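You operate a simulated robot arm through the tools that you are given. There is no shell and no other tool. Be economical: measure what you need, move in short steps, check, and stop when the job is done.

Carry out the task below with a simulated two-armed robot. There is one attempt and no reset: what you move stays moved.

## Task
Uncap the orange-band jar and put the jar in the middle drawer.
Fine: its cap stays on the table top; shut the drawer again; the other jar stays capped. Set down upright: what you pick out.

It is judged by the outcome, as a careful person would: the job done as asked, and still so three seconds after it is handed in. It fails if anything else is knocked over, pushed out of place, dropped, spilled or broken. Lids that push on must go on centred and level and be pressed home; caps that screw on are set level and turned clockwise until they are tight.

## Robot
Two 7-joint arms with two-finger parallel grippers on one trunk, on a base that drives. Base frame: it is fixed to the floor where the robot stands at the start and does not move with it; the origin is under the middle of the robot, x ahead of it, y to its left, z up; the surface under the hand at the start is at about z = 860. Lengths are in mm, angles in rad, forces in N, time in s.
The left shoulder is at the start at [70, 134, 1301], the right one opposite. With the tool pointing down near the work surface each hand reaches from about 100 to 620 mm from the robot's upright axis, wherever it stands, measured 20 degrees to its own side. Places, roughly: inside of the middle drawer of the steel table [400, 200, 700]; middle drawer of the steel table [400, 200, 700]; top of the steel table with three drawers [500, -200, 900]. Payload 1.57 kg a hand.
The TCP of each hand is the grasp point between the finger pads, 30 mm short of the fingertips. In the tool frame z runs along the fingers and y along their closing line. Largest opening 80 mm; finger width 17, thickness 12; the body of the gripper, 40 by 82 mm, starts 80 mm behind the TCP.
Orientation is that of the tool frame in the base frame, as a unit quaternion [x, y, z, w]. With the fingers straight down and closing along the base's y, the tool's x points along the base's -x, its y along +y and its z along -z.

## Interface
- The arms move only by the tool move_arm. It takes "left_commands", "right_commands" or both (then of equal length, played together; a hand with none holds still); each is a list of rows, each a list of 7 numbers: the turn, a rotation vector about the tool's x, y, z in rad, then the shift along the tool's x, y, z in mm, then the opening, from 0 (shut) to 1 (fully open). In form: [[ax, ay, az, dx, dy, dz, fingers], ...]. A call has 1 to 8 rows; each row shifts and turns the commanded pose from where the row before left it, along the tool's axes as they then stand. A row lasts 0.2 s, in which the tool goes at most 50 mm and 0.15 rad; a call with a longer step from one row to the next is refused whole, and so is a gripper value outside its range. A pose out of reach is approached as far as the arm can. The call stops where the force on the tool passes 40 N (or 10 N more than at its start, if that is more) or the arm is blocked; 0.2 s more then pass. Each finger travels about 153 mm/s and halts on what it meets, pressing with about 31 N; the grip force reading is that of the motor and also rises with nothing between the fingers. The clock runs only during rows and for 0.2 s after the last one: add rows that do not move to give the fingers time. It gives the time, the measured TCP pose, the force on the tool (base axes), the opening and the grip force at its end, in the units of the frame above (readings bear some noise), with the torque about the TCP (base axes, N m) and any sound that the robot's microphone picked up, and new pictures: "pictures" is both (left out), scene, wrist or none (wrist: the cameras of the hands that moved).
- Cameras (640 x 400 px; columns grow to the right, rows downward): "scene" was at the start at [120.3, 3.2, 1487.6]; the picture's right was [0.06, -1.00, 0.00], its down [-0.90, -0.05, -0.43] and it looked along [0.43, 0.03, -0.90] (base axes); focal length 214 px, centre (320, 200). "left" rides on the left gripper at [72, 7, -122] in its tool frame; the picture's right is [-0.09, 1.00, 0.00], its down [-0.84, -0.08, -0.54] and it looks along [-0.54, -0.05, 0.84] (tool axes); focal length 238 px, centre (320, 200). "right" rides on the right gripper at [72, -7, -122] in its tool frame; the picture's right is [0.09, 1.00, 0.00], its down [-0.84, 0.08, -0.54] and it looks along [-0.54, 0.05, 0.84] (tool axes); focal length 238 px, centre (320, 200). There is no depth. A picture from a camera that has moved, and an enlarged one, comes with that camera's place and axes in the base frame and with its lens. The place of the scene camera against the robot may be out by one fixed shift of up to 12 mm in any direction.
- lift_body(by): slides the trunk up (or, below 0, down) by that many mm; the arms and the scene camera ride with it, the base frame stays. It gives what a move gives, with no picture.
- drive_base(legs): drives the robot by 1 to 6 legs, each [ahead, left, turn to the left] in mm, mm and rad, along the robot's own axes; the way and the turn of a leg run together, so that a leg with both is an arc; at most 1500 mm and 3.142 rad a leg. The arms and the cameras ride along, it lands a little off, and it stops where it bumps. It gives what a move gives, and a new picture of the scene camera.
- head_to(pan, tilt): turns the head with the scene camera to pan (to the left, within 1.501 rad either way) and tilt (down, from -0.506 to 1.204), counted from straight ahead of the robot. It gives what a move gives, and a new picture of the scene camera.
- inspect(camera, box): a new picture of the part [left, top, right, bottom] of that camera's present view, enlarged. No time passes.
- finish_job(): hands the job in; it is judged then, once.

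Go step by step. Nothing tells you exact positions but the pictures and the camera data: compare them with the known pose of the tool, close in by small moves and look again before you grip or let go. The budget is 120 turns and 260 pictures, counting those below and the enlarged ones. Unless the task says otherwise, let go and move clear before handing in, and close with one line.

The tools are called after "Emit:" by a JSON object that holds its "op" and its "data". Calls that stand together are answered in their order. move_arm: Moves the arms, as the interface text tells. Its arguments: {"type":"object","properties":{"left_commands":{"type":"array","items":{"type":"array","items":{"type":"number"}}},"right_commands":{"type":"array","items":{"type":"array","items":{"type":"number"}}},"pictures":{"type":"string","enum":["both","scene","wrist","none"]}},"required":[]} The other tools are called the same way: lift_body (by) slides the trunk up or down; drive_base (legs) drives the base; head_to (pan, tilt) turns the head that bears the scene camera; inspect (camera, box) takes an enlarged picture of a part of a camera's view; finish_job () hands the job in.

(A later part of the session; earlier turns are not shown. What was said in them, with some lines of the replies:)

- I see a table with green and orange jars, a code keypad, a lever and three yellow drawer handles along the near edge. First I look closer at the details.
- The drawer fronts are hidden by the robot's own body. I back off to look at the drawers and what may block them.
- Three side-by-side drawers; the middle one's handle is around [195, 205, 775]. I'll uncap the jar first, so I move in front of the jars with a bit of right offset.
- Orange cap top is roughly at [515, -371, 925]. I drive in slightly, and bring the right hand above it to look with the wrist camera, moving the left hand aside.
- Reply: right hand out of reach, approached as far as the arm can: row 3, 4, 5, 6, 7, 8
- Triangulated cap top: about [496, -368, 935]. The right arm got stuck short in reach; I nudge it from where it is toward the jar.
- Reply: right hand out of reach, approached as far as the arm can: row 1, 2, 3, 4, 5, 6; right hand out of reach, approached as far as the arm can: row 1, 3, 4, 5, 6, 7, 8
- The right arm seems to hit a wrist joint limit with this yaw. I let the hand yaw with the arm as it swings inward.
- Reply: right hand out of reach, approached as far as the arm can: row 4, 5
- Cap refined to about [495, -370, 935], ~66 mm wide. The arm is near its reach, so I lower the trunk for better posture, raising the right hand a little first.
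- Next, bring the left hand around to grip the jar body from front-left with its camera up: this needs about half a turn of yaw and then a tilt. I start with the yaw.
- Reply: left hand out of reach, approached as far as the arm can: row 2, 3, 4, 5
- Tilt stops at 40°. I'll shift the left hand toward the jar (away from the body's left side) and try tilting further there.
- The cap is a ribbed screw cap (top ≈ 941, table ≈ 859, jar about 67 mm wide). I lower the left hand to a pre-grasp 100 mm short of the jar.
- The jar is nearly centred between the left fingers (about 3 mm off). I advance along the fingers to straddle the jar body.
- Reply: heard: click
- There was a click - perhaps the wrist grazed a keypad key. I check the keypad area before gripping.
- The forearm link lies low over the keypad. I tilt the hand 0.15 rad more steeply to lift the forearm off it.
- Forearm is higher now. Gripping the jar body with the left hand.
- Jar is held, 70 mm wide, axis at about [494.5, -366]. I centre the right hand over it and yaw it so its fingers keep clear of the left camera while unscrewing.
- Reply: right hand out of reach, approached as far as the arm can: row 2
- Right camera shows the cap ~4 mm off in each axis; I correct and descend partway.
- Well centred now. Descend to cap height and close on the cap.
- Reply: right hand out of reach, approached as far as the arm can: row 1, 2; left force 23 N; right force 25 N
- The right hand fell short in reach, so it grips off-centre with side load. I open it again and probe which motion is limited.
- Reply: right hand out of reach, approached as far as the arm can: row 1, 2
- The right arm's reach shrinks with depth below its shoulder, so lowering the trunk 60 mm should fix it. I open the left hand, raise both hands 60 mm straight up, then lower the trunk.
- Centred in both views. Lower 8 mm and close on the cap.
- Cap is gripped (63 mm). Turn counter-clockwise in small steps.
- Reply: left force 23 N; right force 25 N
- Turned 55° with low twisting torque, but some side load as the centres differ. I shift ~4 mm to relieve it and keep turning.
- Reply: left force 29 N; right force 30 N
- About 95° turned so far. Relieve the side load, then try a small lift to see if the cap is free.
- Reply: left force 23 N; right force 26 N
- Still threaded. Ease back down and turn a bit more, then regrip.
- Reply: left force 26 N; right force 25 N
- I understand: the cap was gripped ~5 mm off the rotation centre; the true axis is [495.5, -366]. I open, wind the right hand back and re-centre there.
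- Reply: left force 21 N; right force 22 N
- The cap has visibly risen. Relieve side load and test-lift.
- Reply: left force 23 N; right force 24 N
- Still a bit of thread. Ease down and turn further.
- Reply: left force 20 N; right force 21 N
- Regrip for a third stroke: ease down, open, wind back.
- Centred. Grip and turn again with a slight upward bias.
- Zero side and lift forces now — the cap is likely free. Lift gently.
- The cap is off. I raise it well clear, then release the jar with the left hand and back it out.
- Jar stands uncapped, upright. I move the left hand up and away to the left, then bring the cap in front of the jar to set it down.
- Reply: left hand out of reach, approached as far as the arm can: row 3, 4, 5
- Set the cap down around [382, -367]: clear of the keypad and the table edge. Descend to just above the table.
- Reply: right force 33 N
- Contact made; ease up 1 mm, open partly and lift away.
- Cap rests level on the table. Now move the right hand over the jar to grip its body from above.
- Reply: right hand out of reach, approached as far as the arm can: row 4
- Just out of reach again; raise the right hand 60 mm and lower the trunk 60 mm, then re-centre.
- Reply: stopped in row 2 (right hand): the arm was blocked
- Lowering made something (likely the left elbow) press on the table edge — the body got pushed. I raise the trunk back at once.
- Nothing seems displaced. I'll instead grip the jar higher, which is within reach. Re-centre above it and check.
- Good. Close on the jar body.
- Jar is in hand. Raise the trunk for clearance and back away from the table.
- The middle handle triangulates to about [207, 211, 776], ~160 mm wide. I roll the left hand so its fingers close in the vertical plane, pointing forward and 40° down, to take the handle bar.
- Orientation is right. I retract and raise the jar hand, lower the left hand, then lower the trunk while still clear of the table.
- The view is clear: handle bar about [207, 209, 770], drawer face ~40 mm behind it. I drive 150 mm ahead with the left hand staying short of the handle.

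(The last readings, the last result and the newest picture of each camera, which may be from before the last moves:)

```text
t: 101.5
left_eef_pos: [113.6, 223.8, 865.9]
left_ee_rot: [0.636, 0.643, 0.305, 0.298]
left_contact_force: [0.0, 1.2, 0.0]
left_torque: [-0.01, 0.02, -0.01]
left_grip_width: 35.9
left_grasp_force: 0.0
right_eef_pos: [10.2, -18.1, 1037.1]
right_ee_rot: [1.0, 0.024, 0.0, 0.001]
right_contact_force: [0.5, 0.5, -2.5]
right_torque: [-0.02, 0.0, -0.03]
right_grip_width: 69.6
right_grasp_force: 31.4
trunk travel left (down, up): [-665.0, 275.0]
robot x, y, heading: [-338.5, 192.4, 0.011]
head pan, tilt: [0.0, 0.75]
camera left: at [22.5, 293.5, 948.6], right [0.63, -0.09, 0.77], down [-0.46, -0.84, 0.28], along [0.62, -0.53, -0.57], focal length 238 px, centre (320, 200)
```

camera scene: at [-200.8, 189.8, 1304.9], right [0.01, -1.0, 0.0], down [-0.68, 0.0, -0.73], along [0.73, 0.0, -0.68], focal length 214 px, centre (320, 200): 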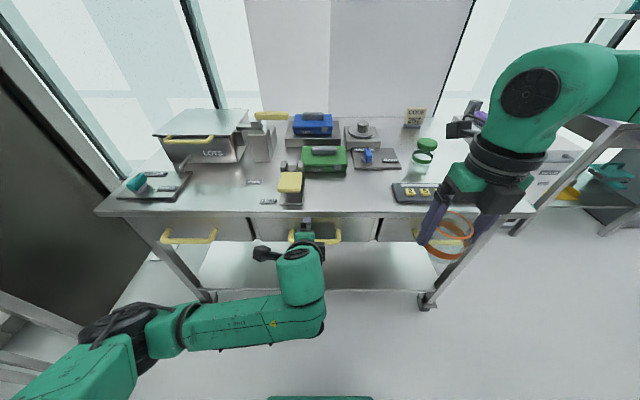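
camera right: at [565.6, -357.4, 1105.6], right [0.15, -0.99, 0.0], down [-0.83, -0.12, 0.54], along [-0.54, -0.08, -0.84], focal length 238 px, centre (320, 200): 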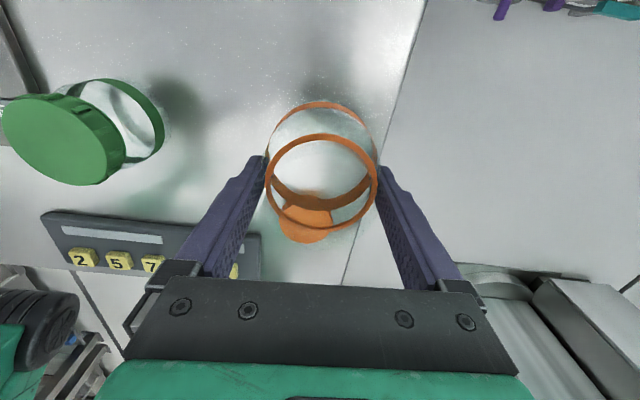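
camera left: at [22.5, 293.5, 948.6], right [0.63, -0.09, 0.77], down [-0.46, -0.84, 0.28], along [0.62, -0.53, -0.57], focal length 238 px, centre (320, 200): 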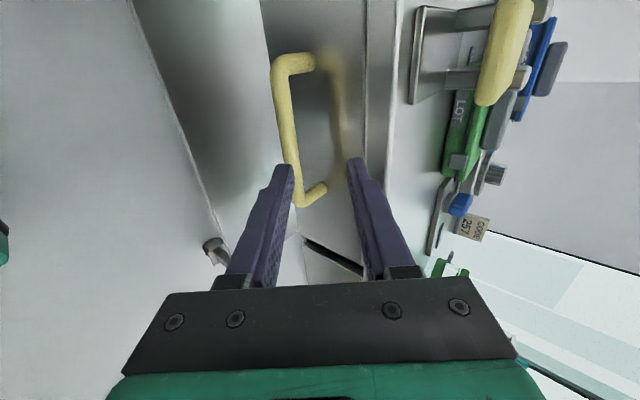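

The left camera puts the bar about 37 mm off the finger axis (lower than I thought) and ~160 mm ahead. I shift and advance halfway, then look again.

Emit:
{"op": "move_arm", "data": {"left_commands": [[0, 0, 0, 0, -18, 20, 0.45], [0, 0, 0, 0, -19, 20, 0.45], [0, 0, 0, 0, 0, 40, 0.45]], "pictures": "both"}}

```text
t: 102.3
left_eef_pos: [151.1, 224.5, 785.9]
left_ee_rot: [0.637, 0.642, 0.305, 0.299]
left_contact_force: [-0.5, 0.7, -0.7]
left_torque: [0.01, 0.0, 0.0]
left_grip_width: 35.9
left_grasp_force: 0.1
right_eef_pos: [10.7, -18.8, 1036.1]
right_ee_rot: [1.0, 0.024, 0.0, 0.0]
right_contact_force: [0.2, 0.7, -2.4]
right_torque: [-0.01, 0.01, -0.03]
right_grip_width: 69.8
right_grasp_force: 31.2
trunk travel left (down, up): [-665.0, 275.0]
robot x, y, heading: [-340.3, 188.2, 0.003]
head pan, tilt: [0.0, 0.75]
camera scene: at [-198.5, 189.4, 1304.7], right [0.01, -1.0, 0.0], down [-0.68, 0.0, -0.73], along [0.73, 0.0, -0.68], focal length 214 px, centre (320, 200)
camera left: at [61.7, 294.0, 868.6], right [0.63, -0.09, 0.77], down [-0.46, -0.84, 0.28], along [0.62, -0.53, -0.58], focal length 238 px, centre (320, 200)
```

scene: 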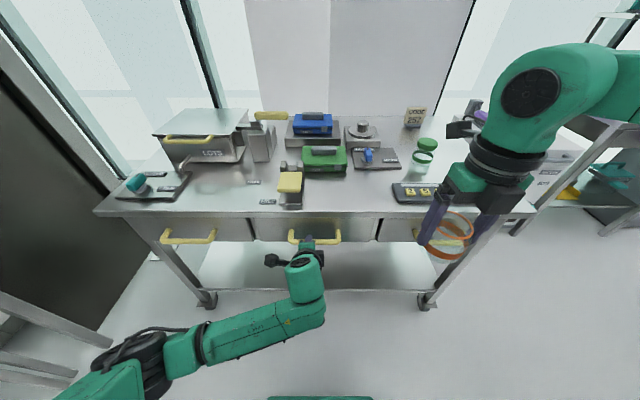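
left: 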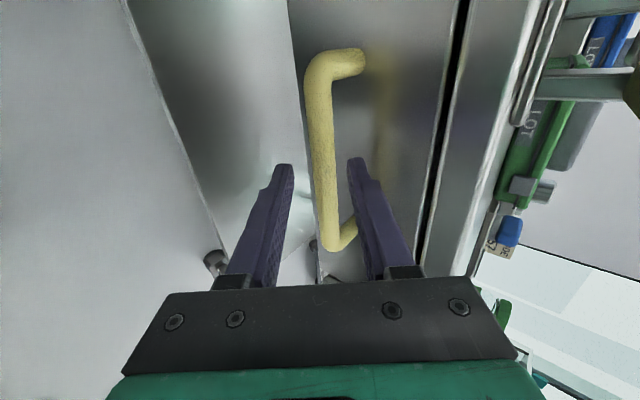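

The bar is centred between the fingers, ~63 mm ahead of the grasp point. Advance 48 mm and close.

Emit:
{"op": "move_arm", "data": {"left_commands": [[0, 0, 0, 0, 0, 16, 0.45], [0, 0, 0, 0, 0, 16, 0.45], [0, 0, 0, 0, 0, 16, 0.45]], "pictures": "wrist"}}

```text
t: 103.2
left_eef_pos: [187.6, 224.7, 755.9]
left_ee_rot: [0.635, 0.643, 0.305, 0.3]
left_contact_force: [-0.1, -0.7, 0.5]
left_torque: [-0.02, 0.0, 0.02]
left_grip_width: 35.8
left_grasp_force: 0.0
right_eef_pos: [9.3, -18.9, 1038.1]
right_ee_rot: [1.0, 0.025, -0.001, 0.0]
right_contact_force: [-0.2, -0.5, -2.4]
right_torque: [-0.02, 0.04, -0.02]
right_grip_width: 69.7
right_grasp_force: 31.5
trunk travel left (down, up): [-665.0, 275.0]
robot x, y, heading: [-340.4, 191.5, 0.009]
head pan, tilt: [0.0, 0.75]
camera left: at [96.9, 294.5, 838.5], right [0.63, -0.09, 0.77], down [-0.46, -0.84, 0.28], along [0.62, -0.53, -0.57], focal length 238 px, centre (320, 200)
```

left: 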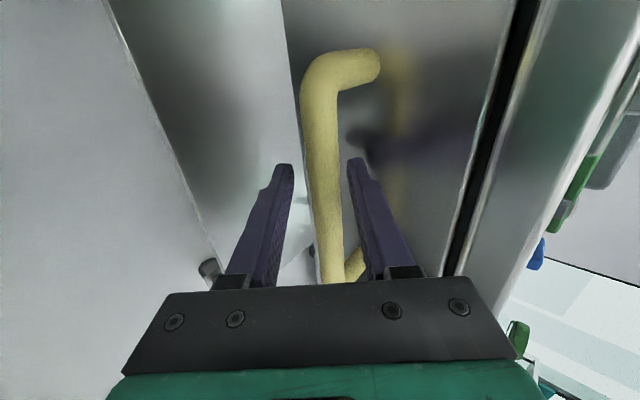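

Emit:
{"op": "move_arm", "data": {"left_commands": [[0, 0, 0, 0, 0, 0, 0], [0, 0, 0, 0, 0, 0, 0], [0, 0, 0, 0, 0, 0, 0]], "pictures": "wrist"}}

```text
t: 104.0
left_eef_pos: [187.5, 225.0, 758.6]
left_ee_rot: [0.635, 0.642, 0.307, 0.301]
left_contact_force: [4.6, 1.3, 14.1]
left_torque: [0.07, 0.0, -0.15]
left_grip_width: 17.8
left_grasp_force: 32.9
right_eef_pos: [8.5, -19.1, 1038.4]
right_ee_rot: [1.0, 0.024, 0.001, 0.001]
right_contact_force: [-0.7, 0.3, -2.5]
right_torque: [0.0, 0.01, 0.0]
right_grip_width: 70.0
right_grasp_force: 30.8
trunk travel left (down, up): [-665.0, 275.0]
robot x, y, heading: [-338.8, 188.5, 0.002]
head pan, tilt: [0.0, 0.75]
camera left: at [96.0, 294.6, 840.5], right [0.63, -0.09, 0.77], down [-0.46, -0.84, 0.28], along [0.63, -0.53, -0.57], focal length 238 px, centre (320, 200)
```

left: 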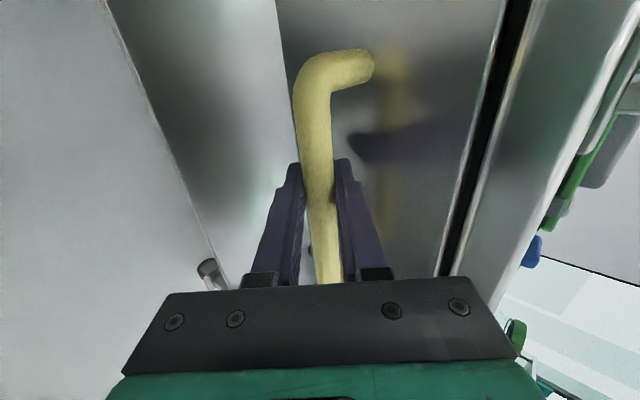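

The handle is gripped. Relieve the vertical load and pull straight back a little to test the drawer.

Emit:
{"op": "move_arm", "data": {"left_commands": [[0, 0, 0, 0, 3, -1.2, 0], [0, 0, 0, 0, -6.4, -7.7, 0], [0, 0, 0, 0, -6.4, -7.7, 0], [0, 0, 0, 0, -6.4, -7.7, 0]], "pictures": "scene"}}

```text
t: 105.0
left_eef_pos: [158.0, 224.5, 758.9]
left_ee_rot: [0.636, 0.643, 0.305, 0.298]
left_contact_force: [0.3, 0.5, 2.3]
left_torque: [-0.03, 0.05, -0.21]
left_grip_width: 17.6
left_grasp_force: 32.5
right_eef_pos: [9.4, -18.5, 1037.1]
right_ee_rot: [1.0, 0.024, -0.001, 0.0]
right_contact_force: [0.1, 0.2, -2.3]
right_torque: [0.0, 0.03, 0.01]
right_grip_width: 69.8
right_grasp_force: 31.1
trunk travel left (down, up): [-665.0, 275.0]
robot x, y, heading: [-344.0, 193.1, 0.005]
head pan, tilt: [0.0, 0.75]
camera scene: at [-200.6, 189.8, 1304.8], right [0.01, -1.0, 0.0], down [-0.68, 0.0, -0.73], along [0.73, 0.0, -0.68], focal length 214 px, centre (320, 200)
```

scene: 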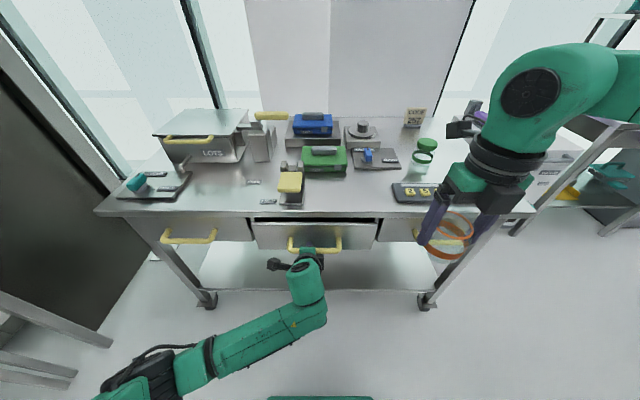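

It slides freely. Pull it out another ~200 mm.

Emit:
{"op": "move_arm", "data": {"left_commands": [[0, 0, 0, 0, -16, -19.2, 0], [0, 0, 0, 0, -16, -19.2, 0], [0, 0, 0, 0, -16, -19.2, 0], [0, 0, 0, 0, -16, -19.2, 0], [0, 0, 0, 0, -16, -19.2, 0], [0, 0, 0, 0, -16, -19.2, 0], [0, 0, 0, 0, -16, -19.2, 0], [0, 0, 0, 0, -16, -19.2, 0]], "pictures": "scene"}}

```text
t: 106.8
left_eef_pos: [-41.4, 223.7, 758.9]
left_ee_rot: [0.636, 0.643, 0.305, 0.299]
left_contact_force: [-2.5, 15.8, 1.7]
left_torque: [0.01, 0.0, -0.26]
left_grip_width: 17.9
left_grasp_force: 32.8
right_eef_pos: [9.3, -16.5, 1039.4]
right_ee_rot: [1.0, 0.025, 0.0, 0.002]
right_contact_force: [0.4, -0.7, -2.4]
right_torque: [-0.01, 0.01, -0.01]
right_grip_width: 69.7
right_grasp_force: 30.4
trunk travel left (down, up): [-665.0, 275.0]
robot x, y, heading: [-343.1, 191.1, 0.006]
head pan, tilt: [0.0, 0.75]
camera scene: at [-201.0, 193.3, 1304.8], right [0.01, -1.0, 0.0], down [-0.68, -0.01, -0.73], along [0.73, 0.0, -0.68], focal length 214 px, centre (320, 200)
```

scene: 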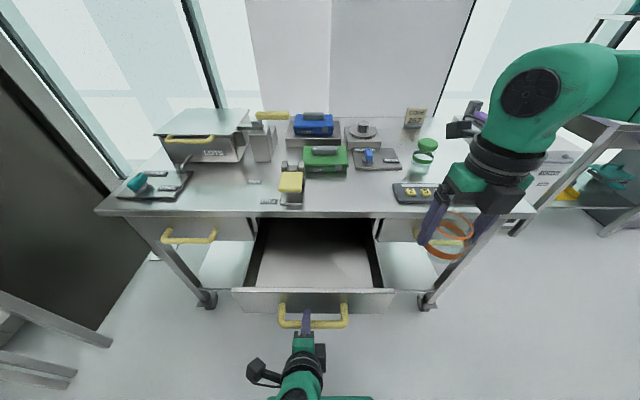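

Drawer is open (interior about x 40–215, y 20–390), empty. I release the handle, back the left hand off and swing it to the left side before lowering the trunk.

Emit:
{"op": "move_arm", "data": {"left_commands": [[0, 0, 0, 0, 0, 0, 0.5], [0, 0, 0, 0, 0, 0, 0.5], [0, 0, 0, 0, 0, -25, 0.5], [0, 0, 0, 0, 0, -25, 0.5], [0, 0, 0, 40, 0, 0, 0.5], [0, 0, 0, 45, 0, 0, 0.5], [0, 0, 0, 45, 0, 0, 0.5], [0, 0, 0, 45, 0, 0, 0.5]], "pictures": "scene"}}

```text
t: 108.5
left_eef_pos: [-80.0, 400.5, 777.8]
left_ee_rot: [0.631, 0.647, 0.304, 0.301]
left_contact_force: [0.6, 0.2, -0.5]
left_torque: [-0.03, -0.01, -0.05]
left_grip_width: 39.9
left_grasp_force: 0.1
left hand out of reach, approached as far as the arm can: row 8
right_eef_pos: [10.8, -14.8, 1036.8]
right_ee_rot: [1.0, 0.025, -0.001, 0.001]
right_contact_force: [0.9, 0.9, -2.3]
right_torque: [-0.06, 0.11, -0.01]
right_grip_width: 69.5
right_grasp_force: 30.8
trunk travel left (down, up): [-665.0, 275.0]
robot x, y, heading: [-341.1, 190.6, 0.011]
head pan, tilt: [0.0, 0.75]
camera scene: at [-197.2, 194.0, 1304.5], right [0.01, -1.0, 0.0], down [-0.68, -0.01, -0.73], along [0.73, 0.0, -0.68], focal length 214 px, centre (320, 200)
```

scene: 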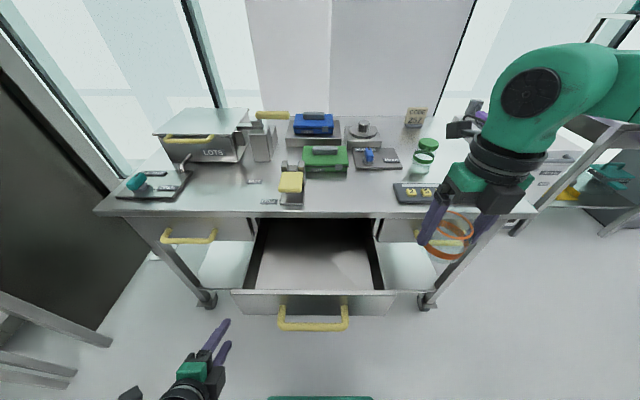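

Clear. Lower the trunk 120 mm so the right arm can reach down into the drawer.

Emit:
{"op": "lift_body", "data": {"by": -120}}

Emit:
{"op": "move_arm", "data": {"right_commands": [[0, 0, 0, 20, -22, 0, 0.65], [0, 0, 0, 20, -22, 0, 0.65], [0, 0, 0, 20, -22, 0, 0.65], [0, 0, 0, 20, -22, 0, 0.65], [0, 0, 0, 20, -22, 0, 0.65]], "pictures": "both"}}

```text
t: 110.0
left_eef_pos: [-82.0, 398.4, 658.3]
left_ee_rot: [0.636, 0.642, 0.306, 0.298]
left_contact_force: [0.4, 0.2, 0.2]
left_torque: [-0.02, -0.01, 0.01]
left_grip_width: 40.0
left_grasp_force: 0.0
right_eef_pos: [8.8, -18.4, 917.1]
right_ee_rot: [1.0, 0.025, 0.0, 0.001]
right_contact_force: [0.2, 0.7, -2.0]
right_torque: [0.01, 0.01, 0.01]
right_grip_width: 69.6
right_grasp_force: 31.6
trunk travel left (down, up): [-545.0, 395.0]
robot x, y, heading: [-344.3, 189.1, 0.007]
head pan, tilt: [0.0, 0.75]
```

```text
t: 111.2
left_eef_pos: [-78.9, 397.4, 656.7]
left_ee_rot: [0.636, 0.643, 0.305, 0.299]
left_contact_force: [0.0, -0.5, 0.8]
left_torque: [-0.03, 0.01, -0.02]
left_grip_width: 39.8
left_grasp_force: 0.1
right_eef_pos: [107.2, 96.0, 914.0]
right_ee_rot: [1.0, 0.023, -0.001, 0.001]
right_contact_force: [0.1, 0.8, -1.3]
right_torque: [0.0, 0.03, -0.04]
right_grip_width: 69.8
right_grasp_force: 30.6
trunk travel left (down, up): [-545.0, 395.0]
robot x, y, heading: [-340.6, 188.9, 0.009]
head pan, tilt: [0.0, 0.75]
camera scene: at [-197.6, 190.1, 1184.5], right [0.01, -1.0, 0.0], down [-0.68, 0.0, -0.73], along [0.73, 0.0, -0.68], focal length 214 px, centre (320, 200)
camera right: at [178.8, 104.7, 1036.0], right [0.14, -0.99, 0.0], down [-0.83, -0.11, 0.54], along [-0.54, -0.07, -0.84], focal length 238 px, centre (320, 200)
```

scene: 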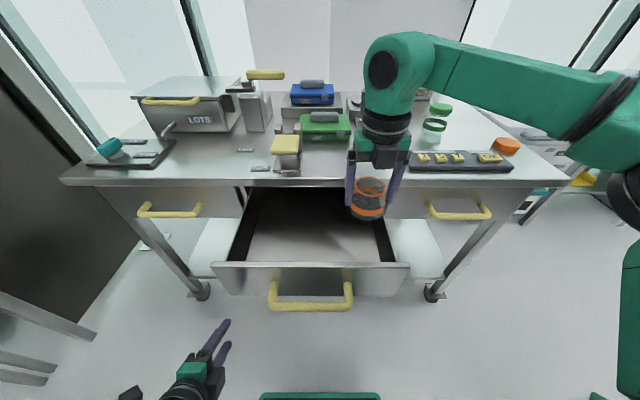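
right: 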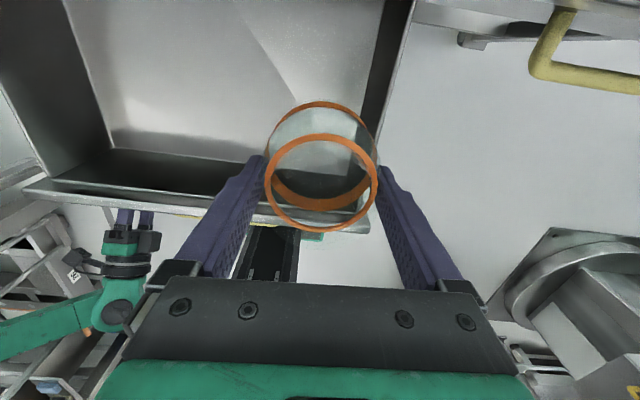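

The jar is above the drawer's right front part; I shift 22 mm left for side clearance and descend partway.

Emit:
{"op": "move_arm", "data": {"right_commands": [[0, 0, 0, 0, -22, 0, 0.65], [0, 0, 0, 0, 0, 30, 0.65], [0, 0, 0, 0, 0, 30, 0.65], [0, 0, 0, 0, 0, 30, 0.65]], "pictures": "both"}}

```text
t: 112.2
left_eef_pos: [-82.1, 395.8, 658.4]
left_ee_rot: [0.637, 0.642, 0.305, 0.299]
left_contact_force: [0.7, 0.6, 0.4]
left_torque: [0.01, 0.01, 0.03]
left_grip_width: 39.8
left_grasp_force: 0.0
right_eef_pos: [102.1, 104.0, 826.8]
right_ee_rot: [1.0, 0.024, 0.0, 0.0]
right_contact_force: [-0.2, 0.0, -2.0]
right_torque: [0.02, -0.01, -0.02]
right_grip_width: 69.7
right_grasp_force: 31.6
right hand out of reach, approached as far as the arm can: row 1
trunk travel left (down, up): [-545.0, 395.0]
robot x, y, heading: [-341.9, 187.3, 0.003]
head pan, tilt: [0.0, 0.75]
camera scene: at [-199.2, 189.7, 1184.7], right [0.01, -1.0, 0.0], down [-0.68, 0.0, -0.73], along [0.73, 0.0, -0.68], focal length 214 px, centre (320, 200)
camera right: at [173.8, 112.9, 946.4], right [0.14, -0.99, 0.0], down [-0.83, -0.12, 0.54], along [-0.54, -0.08, -0.84], focal length 238 px, centre (320, 200)
```

scene: 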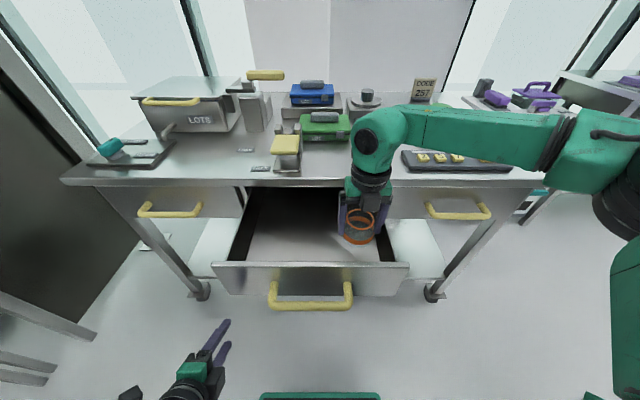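
right: 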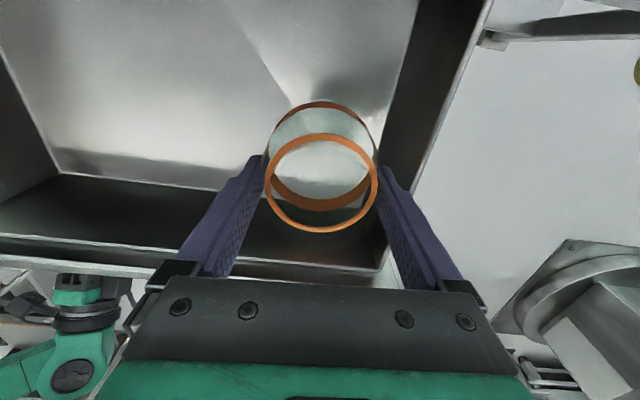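

Clearances look adequate. Continue down gently.

Emit:
{"op": "move_arm", "data": {"right_commands": [[0, 0, 0, 0, 0, 15, 0.65], [0, 0, 0, 0, 0, 15, 0.65]], "pictures": "wrist"}}

```text
t: 112.8
left_eef_pos: [-80.4, 397.4, 658.8]
left_ee_rot: [0.636, 0.642, 0.306, 0.3]
left_contact_force: [-0.9, -0.1, -0.7]
left_torque: [0.0, 0.0, 0.0]
left_grip_width: 39.8
left_grasp_force: 0.0
right_eef_pos: [102.4, 103.0, 797.8]
right_ee_rot: [1.0, 0.026, 0.0, 0.0]
right_contact_force: [-0.2, -0.1, -1.9]
right_torque: [0.01, -0.02, -0.04]
right_grip_width: 69.9
right_grasp_force: 31.2
trunk travel left (down, up): [-545.0, 395.0]
robot x, y, heading: [-343.6, 190.1, 0.008]
head pan, tilt: [0.0, 0.75]
camera right: at [173.6, 112.4, 918.4], right [0.14, -0.99, 0.0], down [-0.83, -0.12, 0.54], along [-0.54, -0.08, -0.84], focal length 238 px, centre (320, 200)
```

right: 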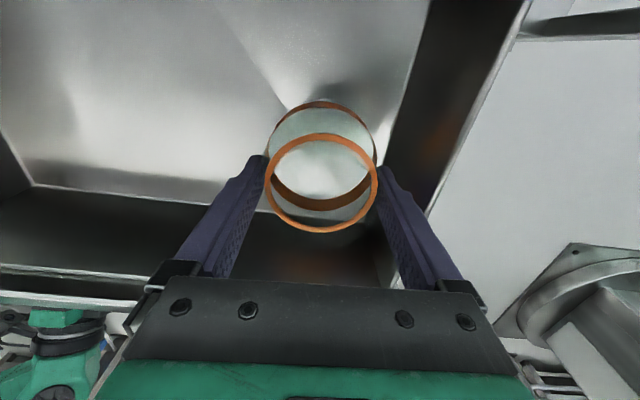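

Emit:
{"op": "move_arm", "data": {"right_commands": [[0, 0, 0, 0, 0, 5, 0.65], [0, 0, 0, 0, 0, 5, 0.65], [0, 0, 0, 0, 0, 5, 0.65]], "pictures": "none"}}

Emit:
{"op": "move_arm", "data": {"right_commands": [[0, 0, 0, 0, 0, 3, 0.65], [0, 0, 0, 0, 0, 3, 0.65], [0, 0, 0, 0, 0, 3, 0.65]], "pictures": "wrist"}}

```text
t: 113.7
left_eef_pos: [-82.3, 398.6, 657.9]
left_ee_rot: [0.635, 0.643, 0.306, 0.299]
left_contact_force: [-0.1, -0.2, -1.0]
left_torque: [0.01, 0.02, -0.02]
left_grip_width: 39.9
left_grasp_force: 0.0
right_eef_pos: [102.3, 104.6, 783.6]
right_ee_rot: [1.0, 0.024, 0.001, 0.0]
right_contact_force: [0.5, 0.5, -1.2]
right_torque: [-0.03, 0.03, -0.04]
right_grip_width: 69.8
right_grasp_force: 31.1
trunk travel left (down, up): [-545.0, 395.0]
robot x, y, heading: [-343.6, 187.5, 0.005]
head pan, tilt: [0.0, 0.75]
```

```text
t: 114.5
left_eef_pos: [-81.1, 397.0, 659.1]
left_ee_rot: [0.636, 0.642, 0.306, 0.299]
left_contact_force: [0.3, -0.1, 0.8]
left_torque: [0.02, 0.0, -0.03]
left_grip_width: 40.1
left_grasp_force: 0.0
right_eef_pos: [101.9, 104.1, 773.9]
right_ee_rot: [1.0, 0.024, 0.0, 0.0]
right_contact_force: [0.2, -0.4, -1.4]
right_torque: [0.02, 0.03, -0.02]
right_grip_width: 69.9
right_grasp_force: 30.4
trunk travel left (down, up): [-545.0, 395.0]
robot x, y, heading: [-340.8, 188.4, 0.002]
head pan, tilt: [0.0, 0.75]
camera right: at [172.9, 112.8, 895.0], right [0.14, -0.99, 0.0], down [-0.83, -0.12, 0.54], along [-0.54, -0.08, -0.84], focal length 238 px, centre (320, 200)
```

right: 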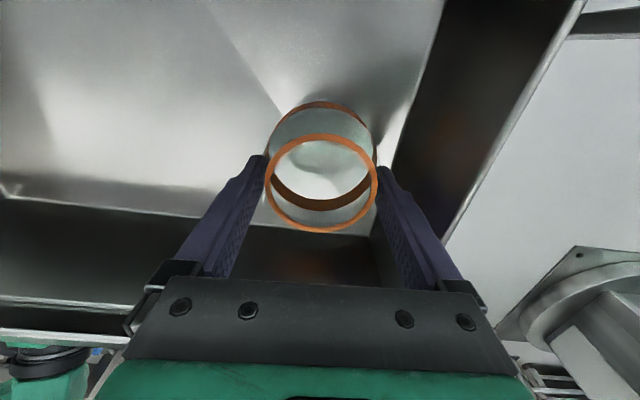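

Emit:
{"op": "move_arm", "data": {"right_commands": [[0, 0, 0, 0, 0, 3, 0.65], [0, 0, 0, 0, 0, 3, 0.65], [0, 0, 0, 0, 0, 3, 0.65]], "pictures": "none"}}

Emit:
{"op": "move_arm", "data": {"right_commands": [[0, 0, 0, 0, 0, 2, 0.65], [0, 0, 0, 0, 0, 2, 0.65], [0, 0, 0, 0, 0, 2, 0.65]], "pictures": "both"}}

```text
t: 115.2
left_eef_pos: [-80.9, 397.3, 657.4]
left_ee_rot: [0.636, 0.642, 0.306, 0.3]
left_contact_force: [-0.5, -0.4, -0.4]
left_torque: [0.02, -0.02, 0.02]
left_grip_width: 39.9
left_grasp_force: 0.0
right_eef_pos: [100.7, 101.2, 767.4]
right_ee_rot: [1.0, 0.024, 0.002, -0.001]
right_contact_force: [1.7, -1.0, 2.3]
right_torque: [-0.07, 0.06, 0.03]
right_grip_width: 69.6
right_grasp_force: 31.0
trunk travel left (down, up): [-545.0, 395.0]
robot x, y, heading: [-340.5, 187.5, 0.006]
head pan, tilt: [0.0, 0.75]
```

```text
t: 116.0
left_eef_pos: [-84.1, 398.1, 659.2]
left_ee_rot: [0.636, 0.642, 0.306, 0.3]
left_contact_force: [-0.1, 0.3, -0.5]
left_torque: [0.02, 0.0, 0.02]
left_grip_width: 40.0
left_grasp_force: 0.1
right_eef_pos: [98.3, 103.1, 765.2]
right_ee_rot: [1.0, 0.024, 0.004, -0.001]
right_contact_force: [0.9, -0.4, 30.5]
right_torque: [0.28, -0.12, 0.07]
right_grip_width: 69.5
right_grasp_force: 31.0
trunk travel left (down, up): [-545.0, 395.0]
robot x, y, heading: [-336.4, 189.3, 0.007]
head pan, tilt: [0.0, 0.75]
camera scene: at [-204.1, 190.7, 1185.7], right [0.01, -1.0, 0.0], down [-0.68, 0.0, -0.73], along [0.73, 0.0, -0.68], focal length 214 px, centre (320, 200)
camera right: at [168.7, 111.8, 885.6], right [0.14, -0.99, 0.0], down [-0.84, -0.12, 0.54], along [-0.53, -0.07, -0.84], focal length 238 px, centre (320, 200)
```

scene: 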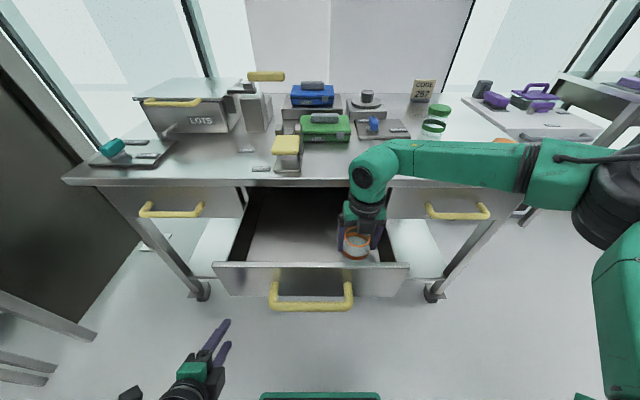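
right: 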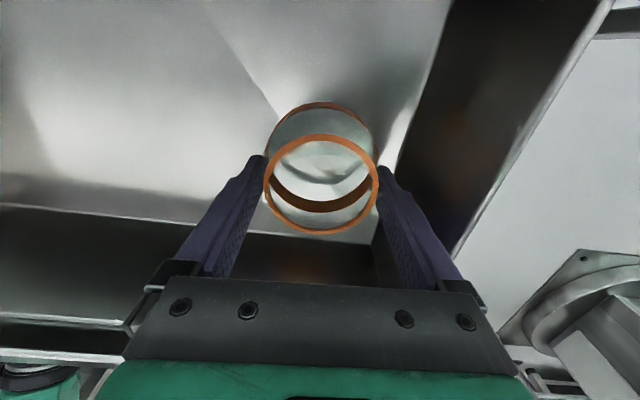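

The jar bottom touches the drawer floor (force rise). Ease up slightly, open the fingers and check the jar stands.

Emit:
{"op": "move_arm", "data": {"right_commands": [[0, 0, 0, 0, 0, -2.5, 0.65], [0, 0, 0, 0, 0, 0, 0.95], [0, 0, 0, 0, 0, 0, 0.95], [0, 0, 0, 0, 0, -8, 0.95]], "pictures": "wrist"}}

```text
t: 117.0
left_eef_pos: [-82.1, 397.9, 658.8]
left_ee_rot: [0.636, 0.643, 0.305, 0.299]
left_contact_force: [0.5, -0.7, -0.5]
left_torque: [0.02, 0.03, 0.05]
left_grip_width: 40.1
left_grasp_force: 0.1
right_eef_pos: [100.7, 103.0, 770.4]
right_ee_rot: [1.0, 0.025, 0.0, 0.001]
right_contact_force: [0.8, 0.0, 0.0]
right_torque: [-0.02, 0.02, 0.02]
right_grip_width: 76.1
right_grasp_force: 0.1
trunk travel left (down, up): [-545.0, 395.0]
robot x, y, heading: [-339.6, 190.2, 0.008]
head pan, tilt: [0.0, 0.75]
camera right: at [172.5, 112.9, 890.7], right [0.14, -0.99, 0.0], down [-0.83, -0.12, 0.54], along [-0.54, -0.08, -0.84], focal length 238 px, centre (320, 200)
```

right: 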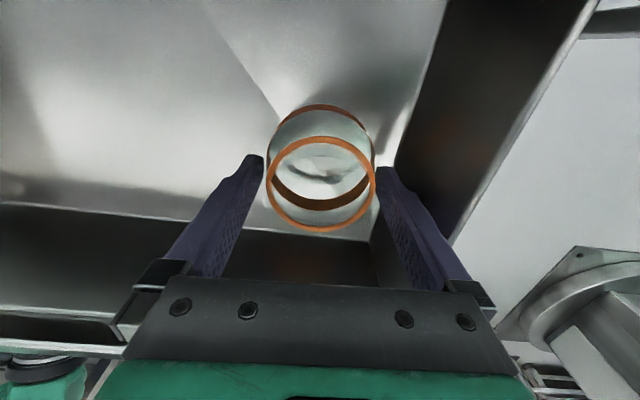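

Released and standing. Lift the right hand straight up out of the drawer.

Emit:
{"op": "move_arm", "data": {"right_commands": [[0, 0, 0, 0, 0, -20, 0.95], [0, 0, 0, 0, 0, -30, 0.95], [0, 0, 0, 0, 0, -40, 0.95], [0, 0, 0, 0, 0, -40, 0.95], [0, 0, 0, 0, 0, -40, 0.95], [0, 0, 0, -20, 15, -35, 0.95]], "pictures": "both"}}

```text
t: 118.5
left_eef_pos: [-83.6, 398.0, 659.0]
left_ee_rot: [0.635, 0.642, 0.306, 0.301]
left_contact_force: [-0.2, 0.1, 0.2]
left_torque: [0.03, -0.01, -0.01]
left_grip_width: 39.9
left_grasp_force: 0.0
right_eef_pos: [80.4, 85.5, 965.9]
right_ee_rot: [1.0, 0.024, 0.001, 0.0]
right_contact_force: [-0.9, -0.8, -0.5]
right_torque: [-0.01, -0.03, 0.01]
right_grip_width: 75.9
right_grasp_force: 0.0
right hand out of reach, approached as far as the arm can: row 5
trunk travel left (down, up): [-545.0, 395.0]
robot x, y, heading: [-345.5, 192.2, 0.009]
head pan, tilt: [0.0, 0.75]
camera scene: at [-203.2, 189.9, 1185.2], right [0.01, -1.0, 0.0], down [-0.68, 0.0, -0.73], along [0.73, 0.0, -0.68], focal length 214 px, centre (320, 200)
camera right: at [151.7, 93.5, 1086.8], right [0.14, -0.99, 0.0], down [-0.83, -0.12, 0.54], along [-0.53, -0.08, -0.84], focal length 238 px, centre (320, 200)
```

scene: 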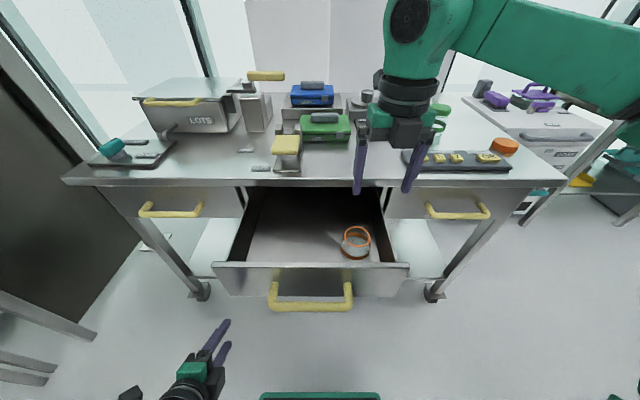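
right: 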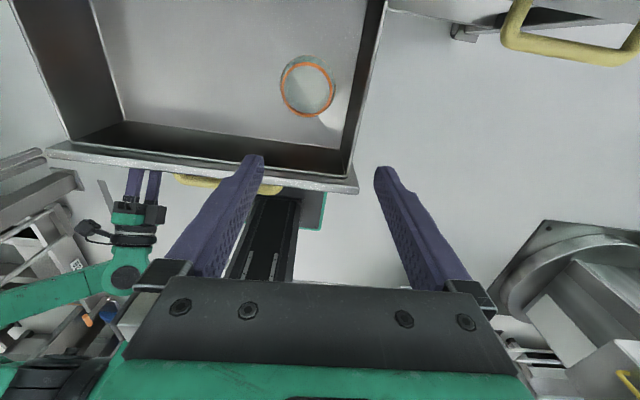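

The jar stands upright in the drawer. Raise the trunk back and bring the left hand to the handle.

Emit:
{"op": "lift_body", "data": {"by": 120}}

Emit:
{"op": "move_arm", "data": {"left_commands": [[0, 0, 0, -45, 0, 0, 0.5], [0, 0, 0, -45, 0, 0, 0.5], [0, 0, 0, -45, 0, 0, 0.5], [0, 0, 0, -35, 0, 0, 0.5]], "right_commands": [[0, 0, 0, -30, 20, 0, 0.95], [0, 0, 0, -30, 20, 0, 0.95], [0, 0, 0, -20, 20, 0, 0.95], [0, 0, 0, 0, 20, 0, 0.95]], "pictures": "both"}}

```text
t: 120.0
left_eef_pos: [-81.7, 397.0, 778.6]
left_ee_rot: [0.635, 0.643, 0.306, 0.3]
left_contact_force: [0.6, -0.6, 0.2]
left_torque: [0.0, 0.01, -0.01]
left_grip_width: 39.9
left_grasp_force: 0.1
right_eef_pos: [82.9, 84.1, 1084.3]
right_ee_rot: [1.0, 0.025, 0.0, 0.001]
right_contact_force: [0.3, 0.5, 0.3]
right_torque: [0.01, 0.01, 0.01]
right_grip_width: 76.0
right_grasp_force: 0.1
trunk travel left (down, up): [-665.0, 275.0]
robot x, y, heading: [-339.3, 189.6, 0.008]
head pan, tilt: [0.0, 0.75]
```

```text
t: 121.0
left_eef_pos: [-82.7, 228.6, 772.4]
left_ee_rot: [0.642, 0.64, 0.308, 0.289]
left_contact_force: [-0.5, -0.4, -0.3]
left_torque: [0.01, -0.02, 0.03]
left_grip_width: 40.2
left_grasp_force: 0.1
right_eef_pos: [7.7, -1.4, 1085.4]
right_ee_rot: [1.0, 0.024, 0.0, -0.001]
right_contact_force: [0.6, -0.5, 0.4]
right_torque: [-0.01, 0.0, 0.0]
right_grip_width: 76.0
right_grasp_force: 0.0
trunk travel left (down, up): [-665.0, 275.0]
robot x, y, heading: [-341.3, 188.7, -0.001]
head pan, tilt: [0.0, 0.75]
camera scene: at [-200.4, 187.7, 1304.9], right [0.01, -1.0, 0.0], down [-0.68, 0.0, -0.73], along [0.73, 0.01, -0.68], focal length 214 px, centre (320, 200)
camera right: at [79.0, 7.3, 1205.4], right [0.14, -0.99, 0.0], down [-0.83, -0.12, 0.54], along [-0.54, -0.07, -0.84], focal length 238 px, centre (320, 200)
camera left: at [-172.0, 297.7, 857.4], right [0.64, -0.11, 0.76], down [-0.46, -0.85, 0.27], along [0.62, -0.52, -0.59], focal length 238 px, centre (320, 200)
```

scene: 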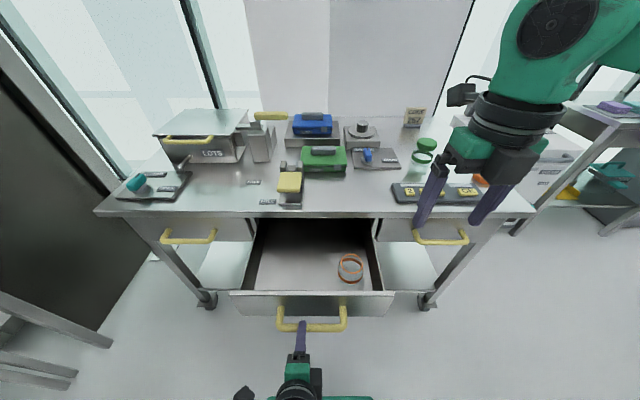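
right: 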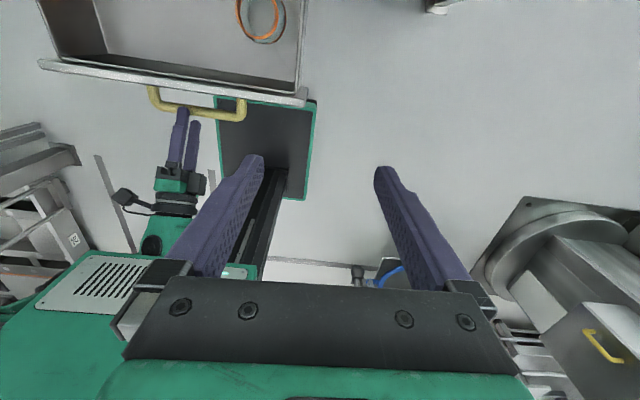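
left: 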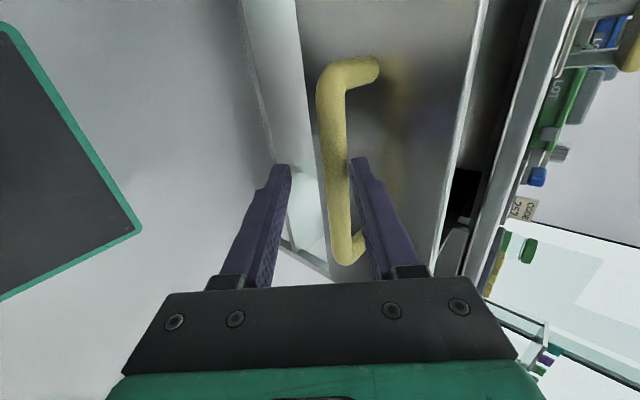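

The bar is ~15 mm off the finger axis; correct, advance and grip the handle again.

Emit:
{"op": "move_arm", "data": {"left_commands": [[0, 0, 0, -3, 14, 0, 0.5], [0, 0, 0, 0, 0, 20, 0.5], [0, 0, 0, 0, 0, 20, 0.5], [0, 0, 0, 0, 0, 0, 0], [0, 0, 0, 0, 0, 0, 0], [0, 0, 0, 0, 0, 0, 0]], "pictures": "wrist"}}

```text
t: 122.3
left_eef_pos: [-39.5, 224.4, 766.5]
left_ee_rot: [0.636, 0.642, 0.306, 0.3]
left_contact_force: [1.0, -3.1, -3.7]
left_torque: [-0.41, 0.07, -0.5]
left_grip_width: 17.8
left_grasp_force: 31.9
right_eef_pos: [9.7, -0.6, 1084.3]
right_ee_rot: [1.0, 0.024, -0.001, 0.0]
right_contact_force: [0.8, -0.8, 0.6]
right_torque: [-0.04, 0.01, 0.01]
right_grip_width: 76.3
right_grasp_force: 0.1
trunk travel left (down, up): [-665.0, 275.0]
robot x, y, heading: [-339.5, 191.5, 0.01]
head pan, tilt: [0.0, 0.75]
camera left: at [-130.8, 294.6, 847.5], right [0.63, -0.09, 0.77], down [-0.46, -0.84, 0.28], along [0.63, -0.53, -0.57], focal length 238 px, centre (320, 200)
```

left: 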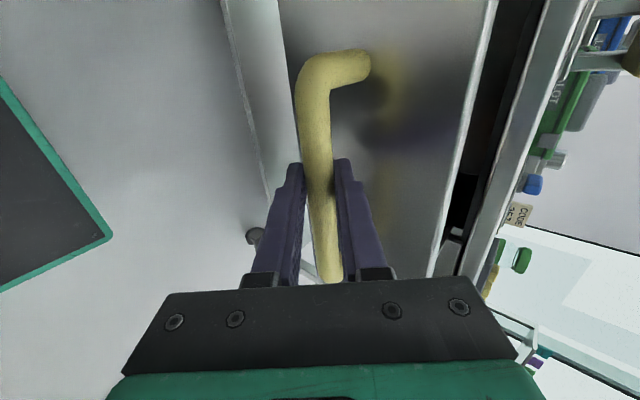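

Gripped. Push the drawer in smoothly.

Emit:
{"op": "move_arm", "data": {"left_commands": [[0, 0, 0, 0, 5.1, 6.2, 0], [0, 0, 0, 0, 8.3, 10, 0], [0, 0, 0, 0, 11.5, 13.9, 0], [0, 0, 0, 0, 11.5, 13.9, 0], [0, 0, 0, 0, 11.5, 13.9, 0], [0, 0, 0, 0, 11.5, 13.9, 0], [0, 0, 0, 0, 8.3, 10, 0], [0, 0, 0, 0, 5.1, 6.2, 0]], "pictures": "scene"}}

```text
t: 124.2
left_eef_pos: [74.4, 224.2, 765.1]
left_ee_rot: [0.637, 0.641, 0.306, 0.299]
left_contact_force: [-1.1, -9.2, 5.5]
left_torque: [0.01, -0.03, -0.17]
left_grip_width: 17.7
left_grasp_force: 32.7
right_eef_pos: [7.0, -1.5, 1084.9]
right_ee_rot: [1.0, 0.024, 0.0, -0.002]
right_contact_force: [0.1, 0.3, 0.2]
right_torque: [-0.02, 0.0, -0.02]
right_grip_width: 76.0
right_grasp_force: 0.1
trunk travel left (down, up): [-665.0, 275.0]
robot x, y, heading: [-342.1, 192.7, 0.004]
head pan, tilt: [0.0, 0.75]
camera scene: at [-200.8, 187.6, 1304.8], right [0.01, -1.0, 0.0], down [-0.68, 0.0, -0.73], along [0.73, 0.01, -0.68], focal length 214 px, centre (320, 200)
```

scene: 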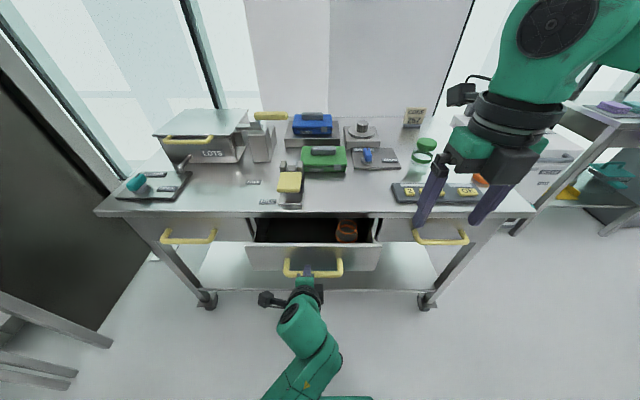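

Emit:
{"op": "move_arm", "data": {"left_commands": [[0, 0, 0, 0, 5.1, 6.2, 0], [0, 0, 0, 0, 8.3, 10, 0], [0, 0, 0, 0, 11.5, 13.9, 0], [0, 0, 0, 0, 11.5, 13.9, 0], [0, 0, 0, 0, 11.5, 13.9, 0], [0, 0, 0, 0, 8.3, 10, 0], [0, 0, 0, 0, 5.1, 6.2, 0], [0, 0, 0, 0, 2.6, 3.1, 0]], "pictures": "scene"}}

```text
t: 126.0
left_eef_pos: [174.4, 224.8, 765.0]
left_ee_rot: [0.636, 0.642, 0.307, 0.299]
left_contact_force: [0.4, -11.5, 2.5]
left_torque: [0.03, 0.02, -0.21]
left_grip_width: 17.7
left_grasp_force: 32.6
right_eef_pos: [8.1, -2.4, 1085.4]
right_ee_rot: [1.0, 0.024, 0.0, -0.001]
right_contact_force: [-0.2, -0.5, -0.5]
right_torque: [-0.02, -0.03, 0.01]
right_grip_width: 75.9
right_grasp_force: 0.0
trunk travel left (down, up): [-665.0, 275.0]
robot x, y, heading: [-340.5, 191.0, 0.005]
head pan, tilt: [0.0, 0.75]
camera scene: at [-200.5, 186.9, 1304.9], right [0.01, -1.0, 0.0], down [-0.68, 0.0, -0.73], along [0.73, 0.01, -0.68], focal length 214 px, centre (320, 200)
```

scene: 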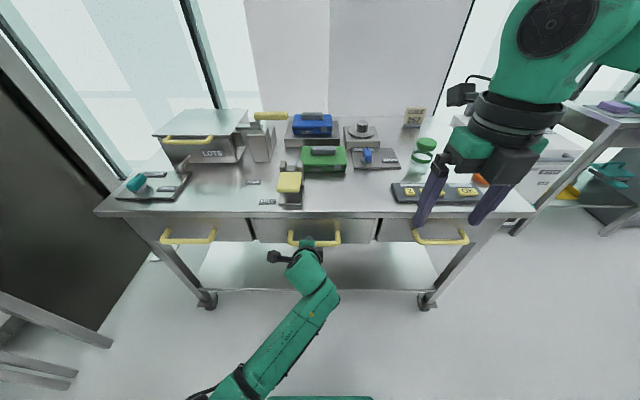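

Almost shut. Push in small steps until it meets the stop.

Emit:
{"op": "move_arm", "data": {"left_commands": [[0, 0, 0, 0, 1.9, 2.3, 0], [0, 0, 0, 0, 1.9, 2.3, 0], [0, 0, 0, 0, 1.9, 2.3, 0], [0, 0, 0, 0, 1.9, 2.3, 0], [0, 0, 0, 0, 1.9, 2.3, 0], [0, 0, 0, 0, 1.9, 2.3, 0]], "pictures": "none"}}

Emit:
{"op": "inspect", "data": {"camera": "scene", "box": [200, 170, 460, 290]}}

```text
t: 127.5
left_eef_pos: [186.1, 225.9, 760.3]
left_ee_rot: [0.638, 0.644, 0.303, 0.295]
left_contact_force: [-17.1, -1.1, 9.3]
left_torque: [0.31, 0.04, 0.11]
left_grip_width: 18.2
left_grasp_force: 32.8
right_eef_pos: [2.3, 0.9, 1086.0]
right_ee_rot: [1.0, 0.024, 0.002, 0.0]
right_contact_force: [0.8, -0.4, -1.2]
right_torque: [0.01, -0.02, 0.01]
right_grip_width: 76.1
right_grasp_force: 0.0
trunk travel left (down, up): [-665.0, 275.0]
robot x, y, heading: [-341.4, 192.8, 0.011]
head pan, tilt: [0.0, 0.75]
stopped in row 6 (left hand): the force on the tool passed its limit at 42 N (the readings are from after the stop); the commanded pose is now the measured one
```

```text
2.46 times, centred on (330, 230) of scene
camera zoom: at [-206.1, 190.4, 1305.6], right [0.01, -1.0, 0.0], down [-0.68, 0.0, -0.73], along [0.73, 0.0, -0.68], focal length 528 px, centre (295, 126)
```

zoom: 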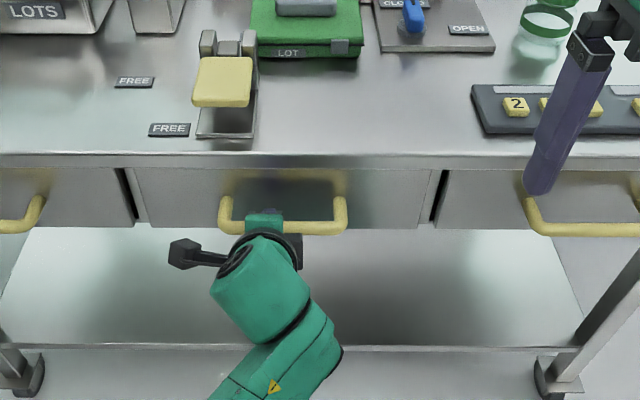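

The drawer is against its stop and flush. Release the handle and back the hand off.

Emit:
{"op": "move_arm", "data": {"left_commands": [[0, 0, 0, 0, 0, 0, 0.3], [0, 0, 0, 0, 0, 0, 0.45], [0, 0, 0, 0, 0, 0, 0.45], [0, 0, 0, 0, 0, -15, 0.45], [0, 0, 0, 0, 0, -30, 0.45], [0, 0, 0, 0, 0, -30, 0.45], [0, 0, 0, 0, 0, -30, 0.45]], "pictures": "both"}}

Emit:
{"op": "drive_base", "data": {"legs": [[-200, 0, 0]]}}

Emit:
{"op": "inspect", "data": {"camera": "scene", "box": [160, 80, 500, 290]}}

```text
t: 129.1
left_eef_pos: [108.8, 226.2, 825.2]
left_ee_rot: [0.637, 0.645, 0.304, 0.293]
left_contact_force: [-0.3, 0.1, -0.1]
left_torque: [0.02, 0.0, 0.0]
left_grip_width: 36.2
left_grasp_force: 0.0
right_eef_pos: [6.7, 0.1, 1084.8]
right_ee_rot: [1.0, 0.024, 0.001, -0.001]
right_contact_force: [-0.5, -0.3, -0.1]
right_torque: [0.01, 0.01, 0.01]
right_grip_width: 76.0
right_grasp_force: 0.0
trunk travel left (down, up): [-665.0, 275.0]
robot x, y, heading: [-343.6, 190.8, 0.008]
head pan, tilt: [0.0, 0.75]
camera scene: at [-201.6, 190.0, 1304.9], right [0.01, -1.0, 0.0], down [-0.68, 0.0, -0.73], along [0.73, 0.0, -0.68], focal length 214 px, centre (320, 200)
camera left: at [18.6, 295.9, 909.5], right [0.64, -0.09, 0.76], down [-0.45, -0.85, 0.28], along [0.62, -0.53, -0.58], focal length 238 px, centre (320, 200)
```

scene: 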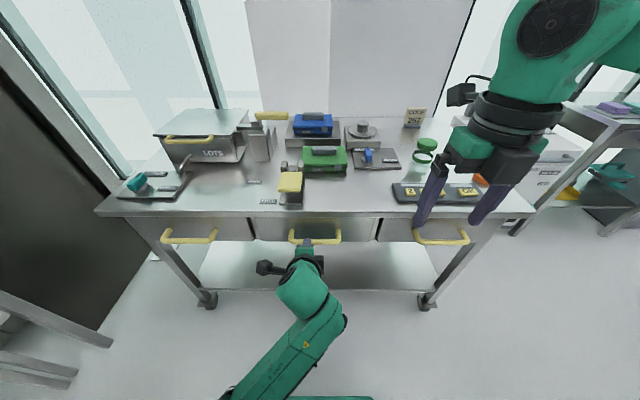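
left: 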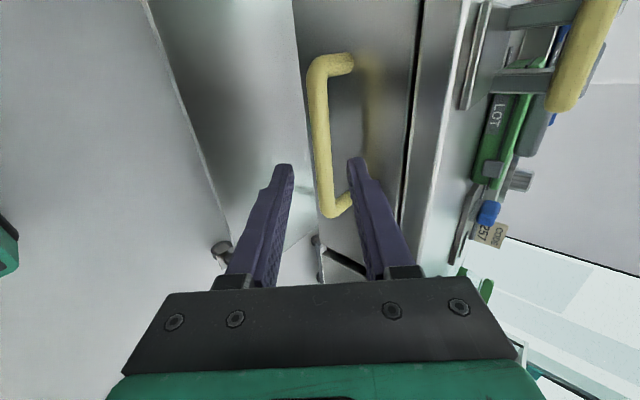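

```text
t: 130.7
left_eef_pos: [-93.6, 224.9, 825.6]
left_ee_rot: [0.638, 0.644, 0.303, 0.294]
left_contact_force: [0.1, -0.6, 0.0]
left_torque: [0.02, 0.02, 0.01]
left_grip_width: 35.8
left_grasp_force: 0.1
right_eef_pos: [-196.1, -1.0, 1084.8]
right_ee_rot: [1.0, 0.024, 0.001, 0.0]
right_contact_force: [0.4, 0.4, -0.1]
right_torque: [0.02, 0.03, -0.02]
right_grip_width: 75.9
right_grasp_force: 0.1
trunk travel left (down, up): [-665.0, 275.0]
robot x, y, heading: [-545.0, 190.2, 0.008]
head pan, tilt: [0.0, 0.75]
camera scene: at [-403.3, 188.6, 1304.8], right [0.01, -1.0, 0.0], down [-0.68, 0.0, -0.73], along [0.73, 0.0, -0.68], focal length 214 px, centre (320, 200)
```

scene: 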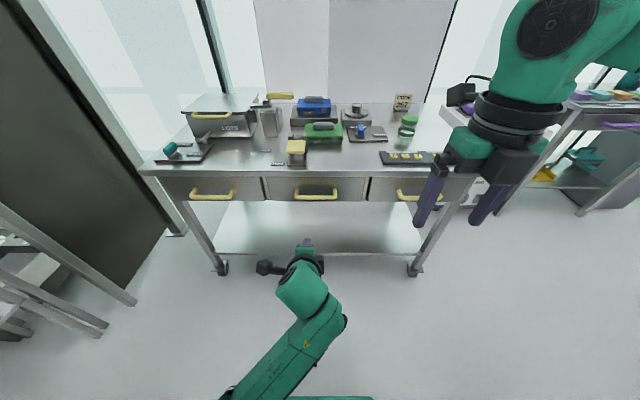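

```text
1.88 times, centred on (330, 185) of scene
camera zoom: at [-403.3, 188.6, 1304.8], right [0.01, -1.0, 0.0], down [-0.68, 0.0, -0.73], along [0.73, 0.0, -0.68], focal length 404 px, centre (301, 228)
```

zoom: 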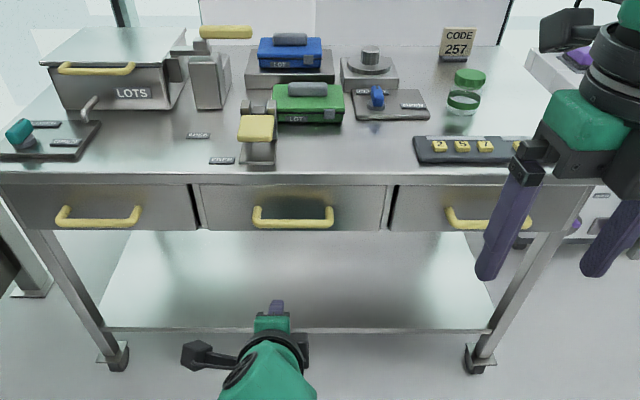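

The middle drawer is shut flush, the green jar is still capped and upright, and the orange cap was last seen resting on the table. Both hands are clear, so I hand in.

Emit:
{"op": "finish_job", "data": {}}

```text
The job is handed in.
```

The orange-band jar is uncapped and standing upright in the closed middle drawer; its cap is on the table top, and the green jar is still capped. While I positioned the left arm it may have brushed a keypad key (I heard one click), and later it pressed briefly on the table edge; I saw nothing moved or knocked over.
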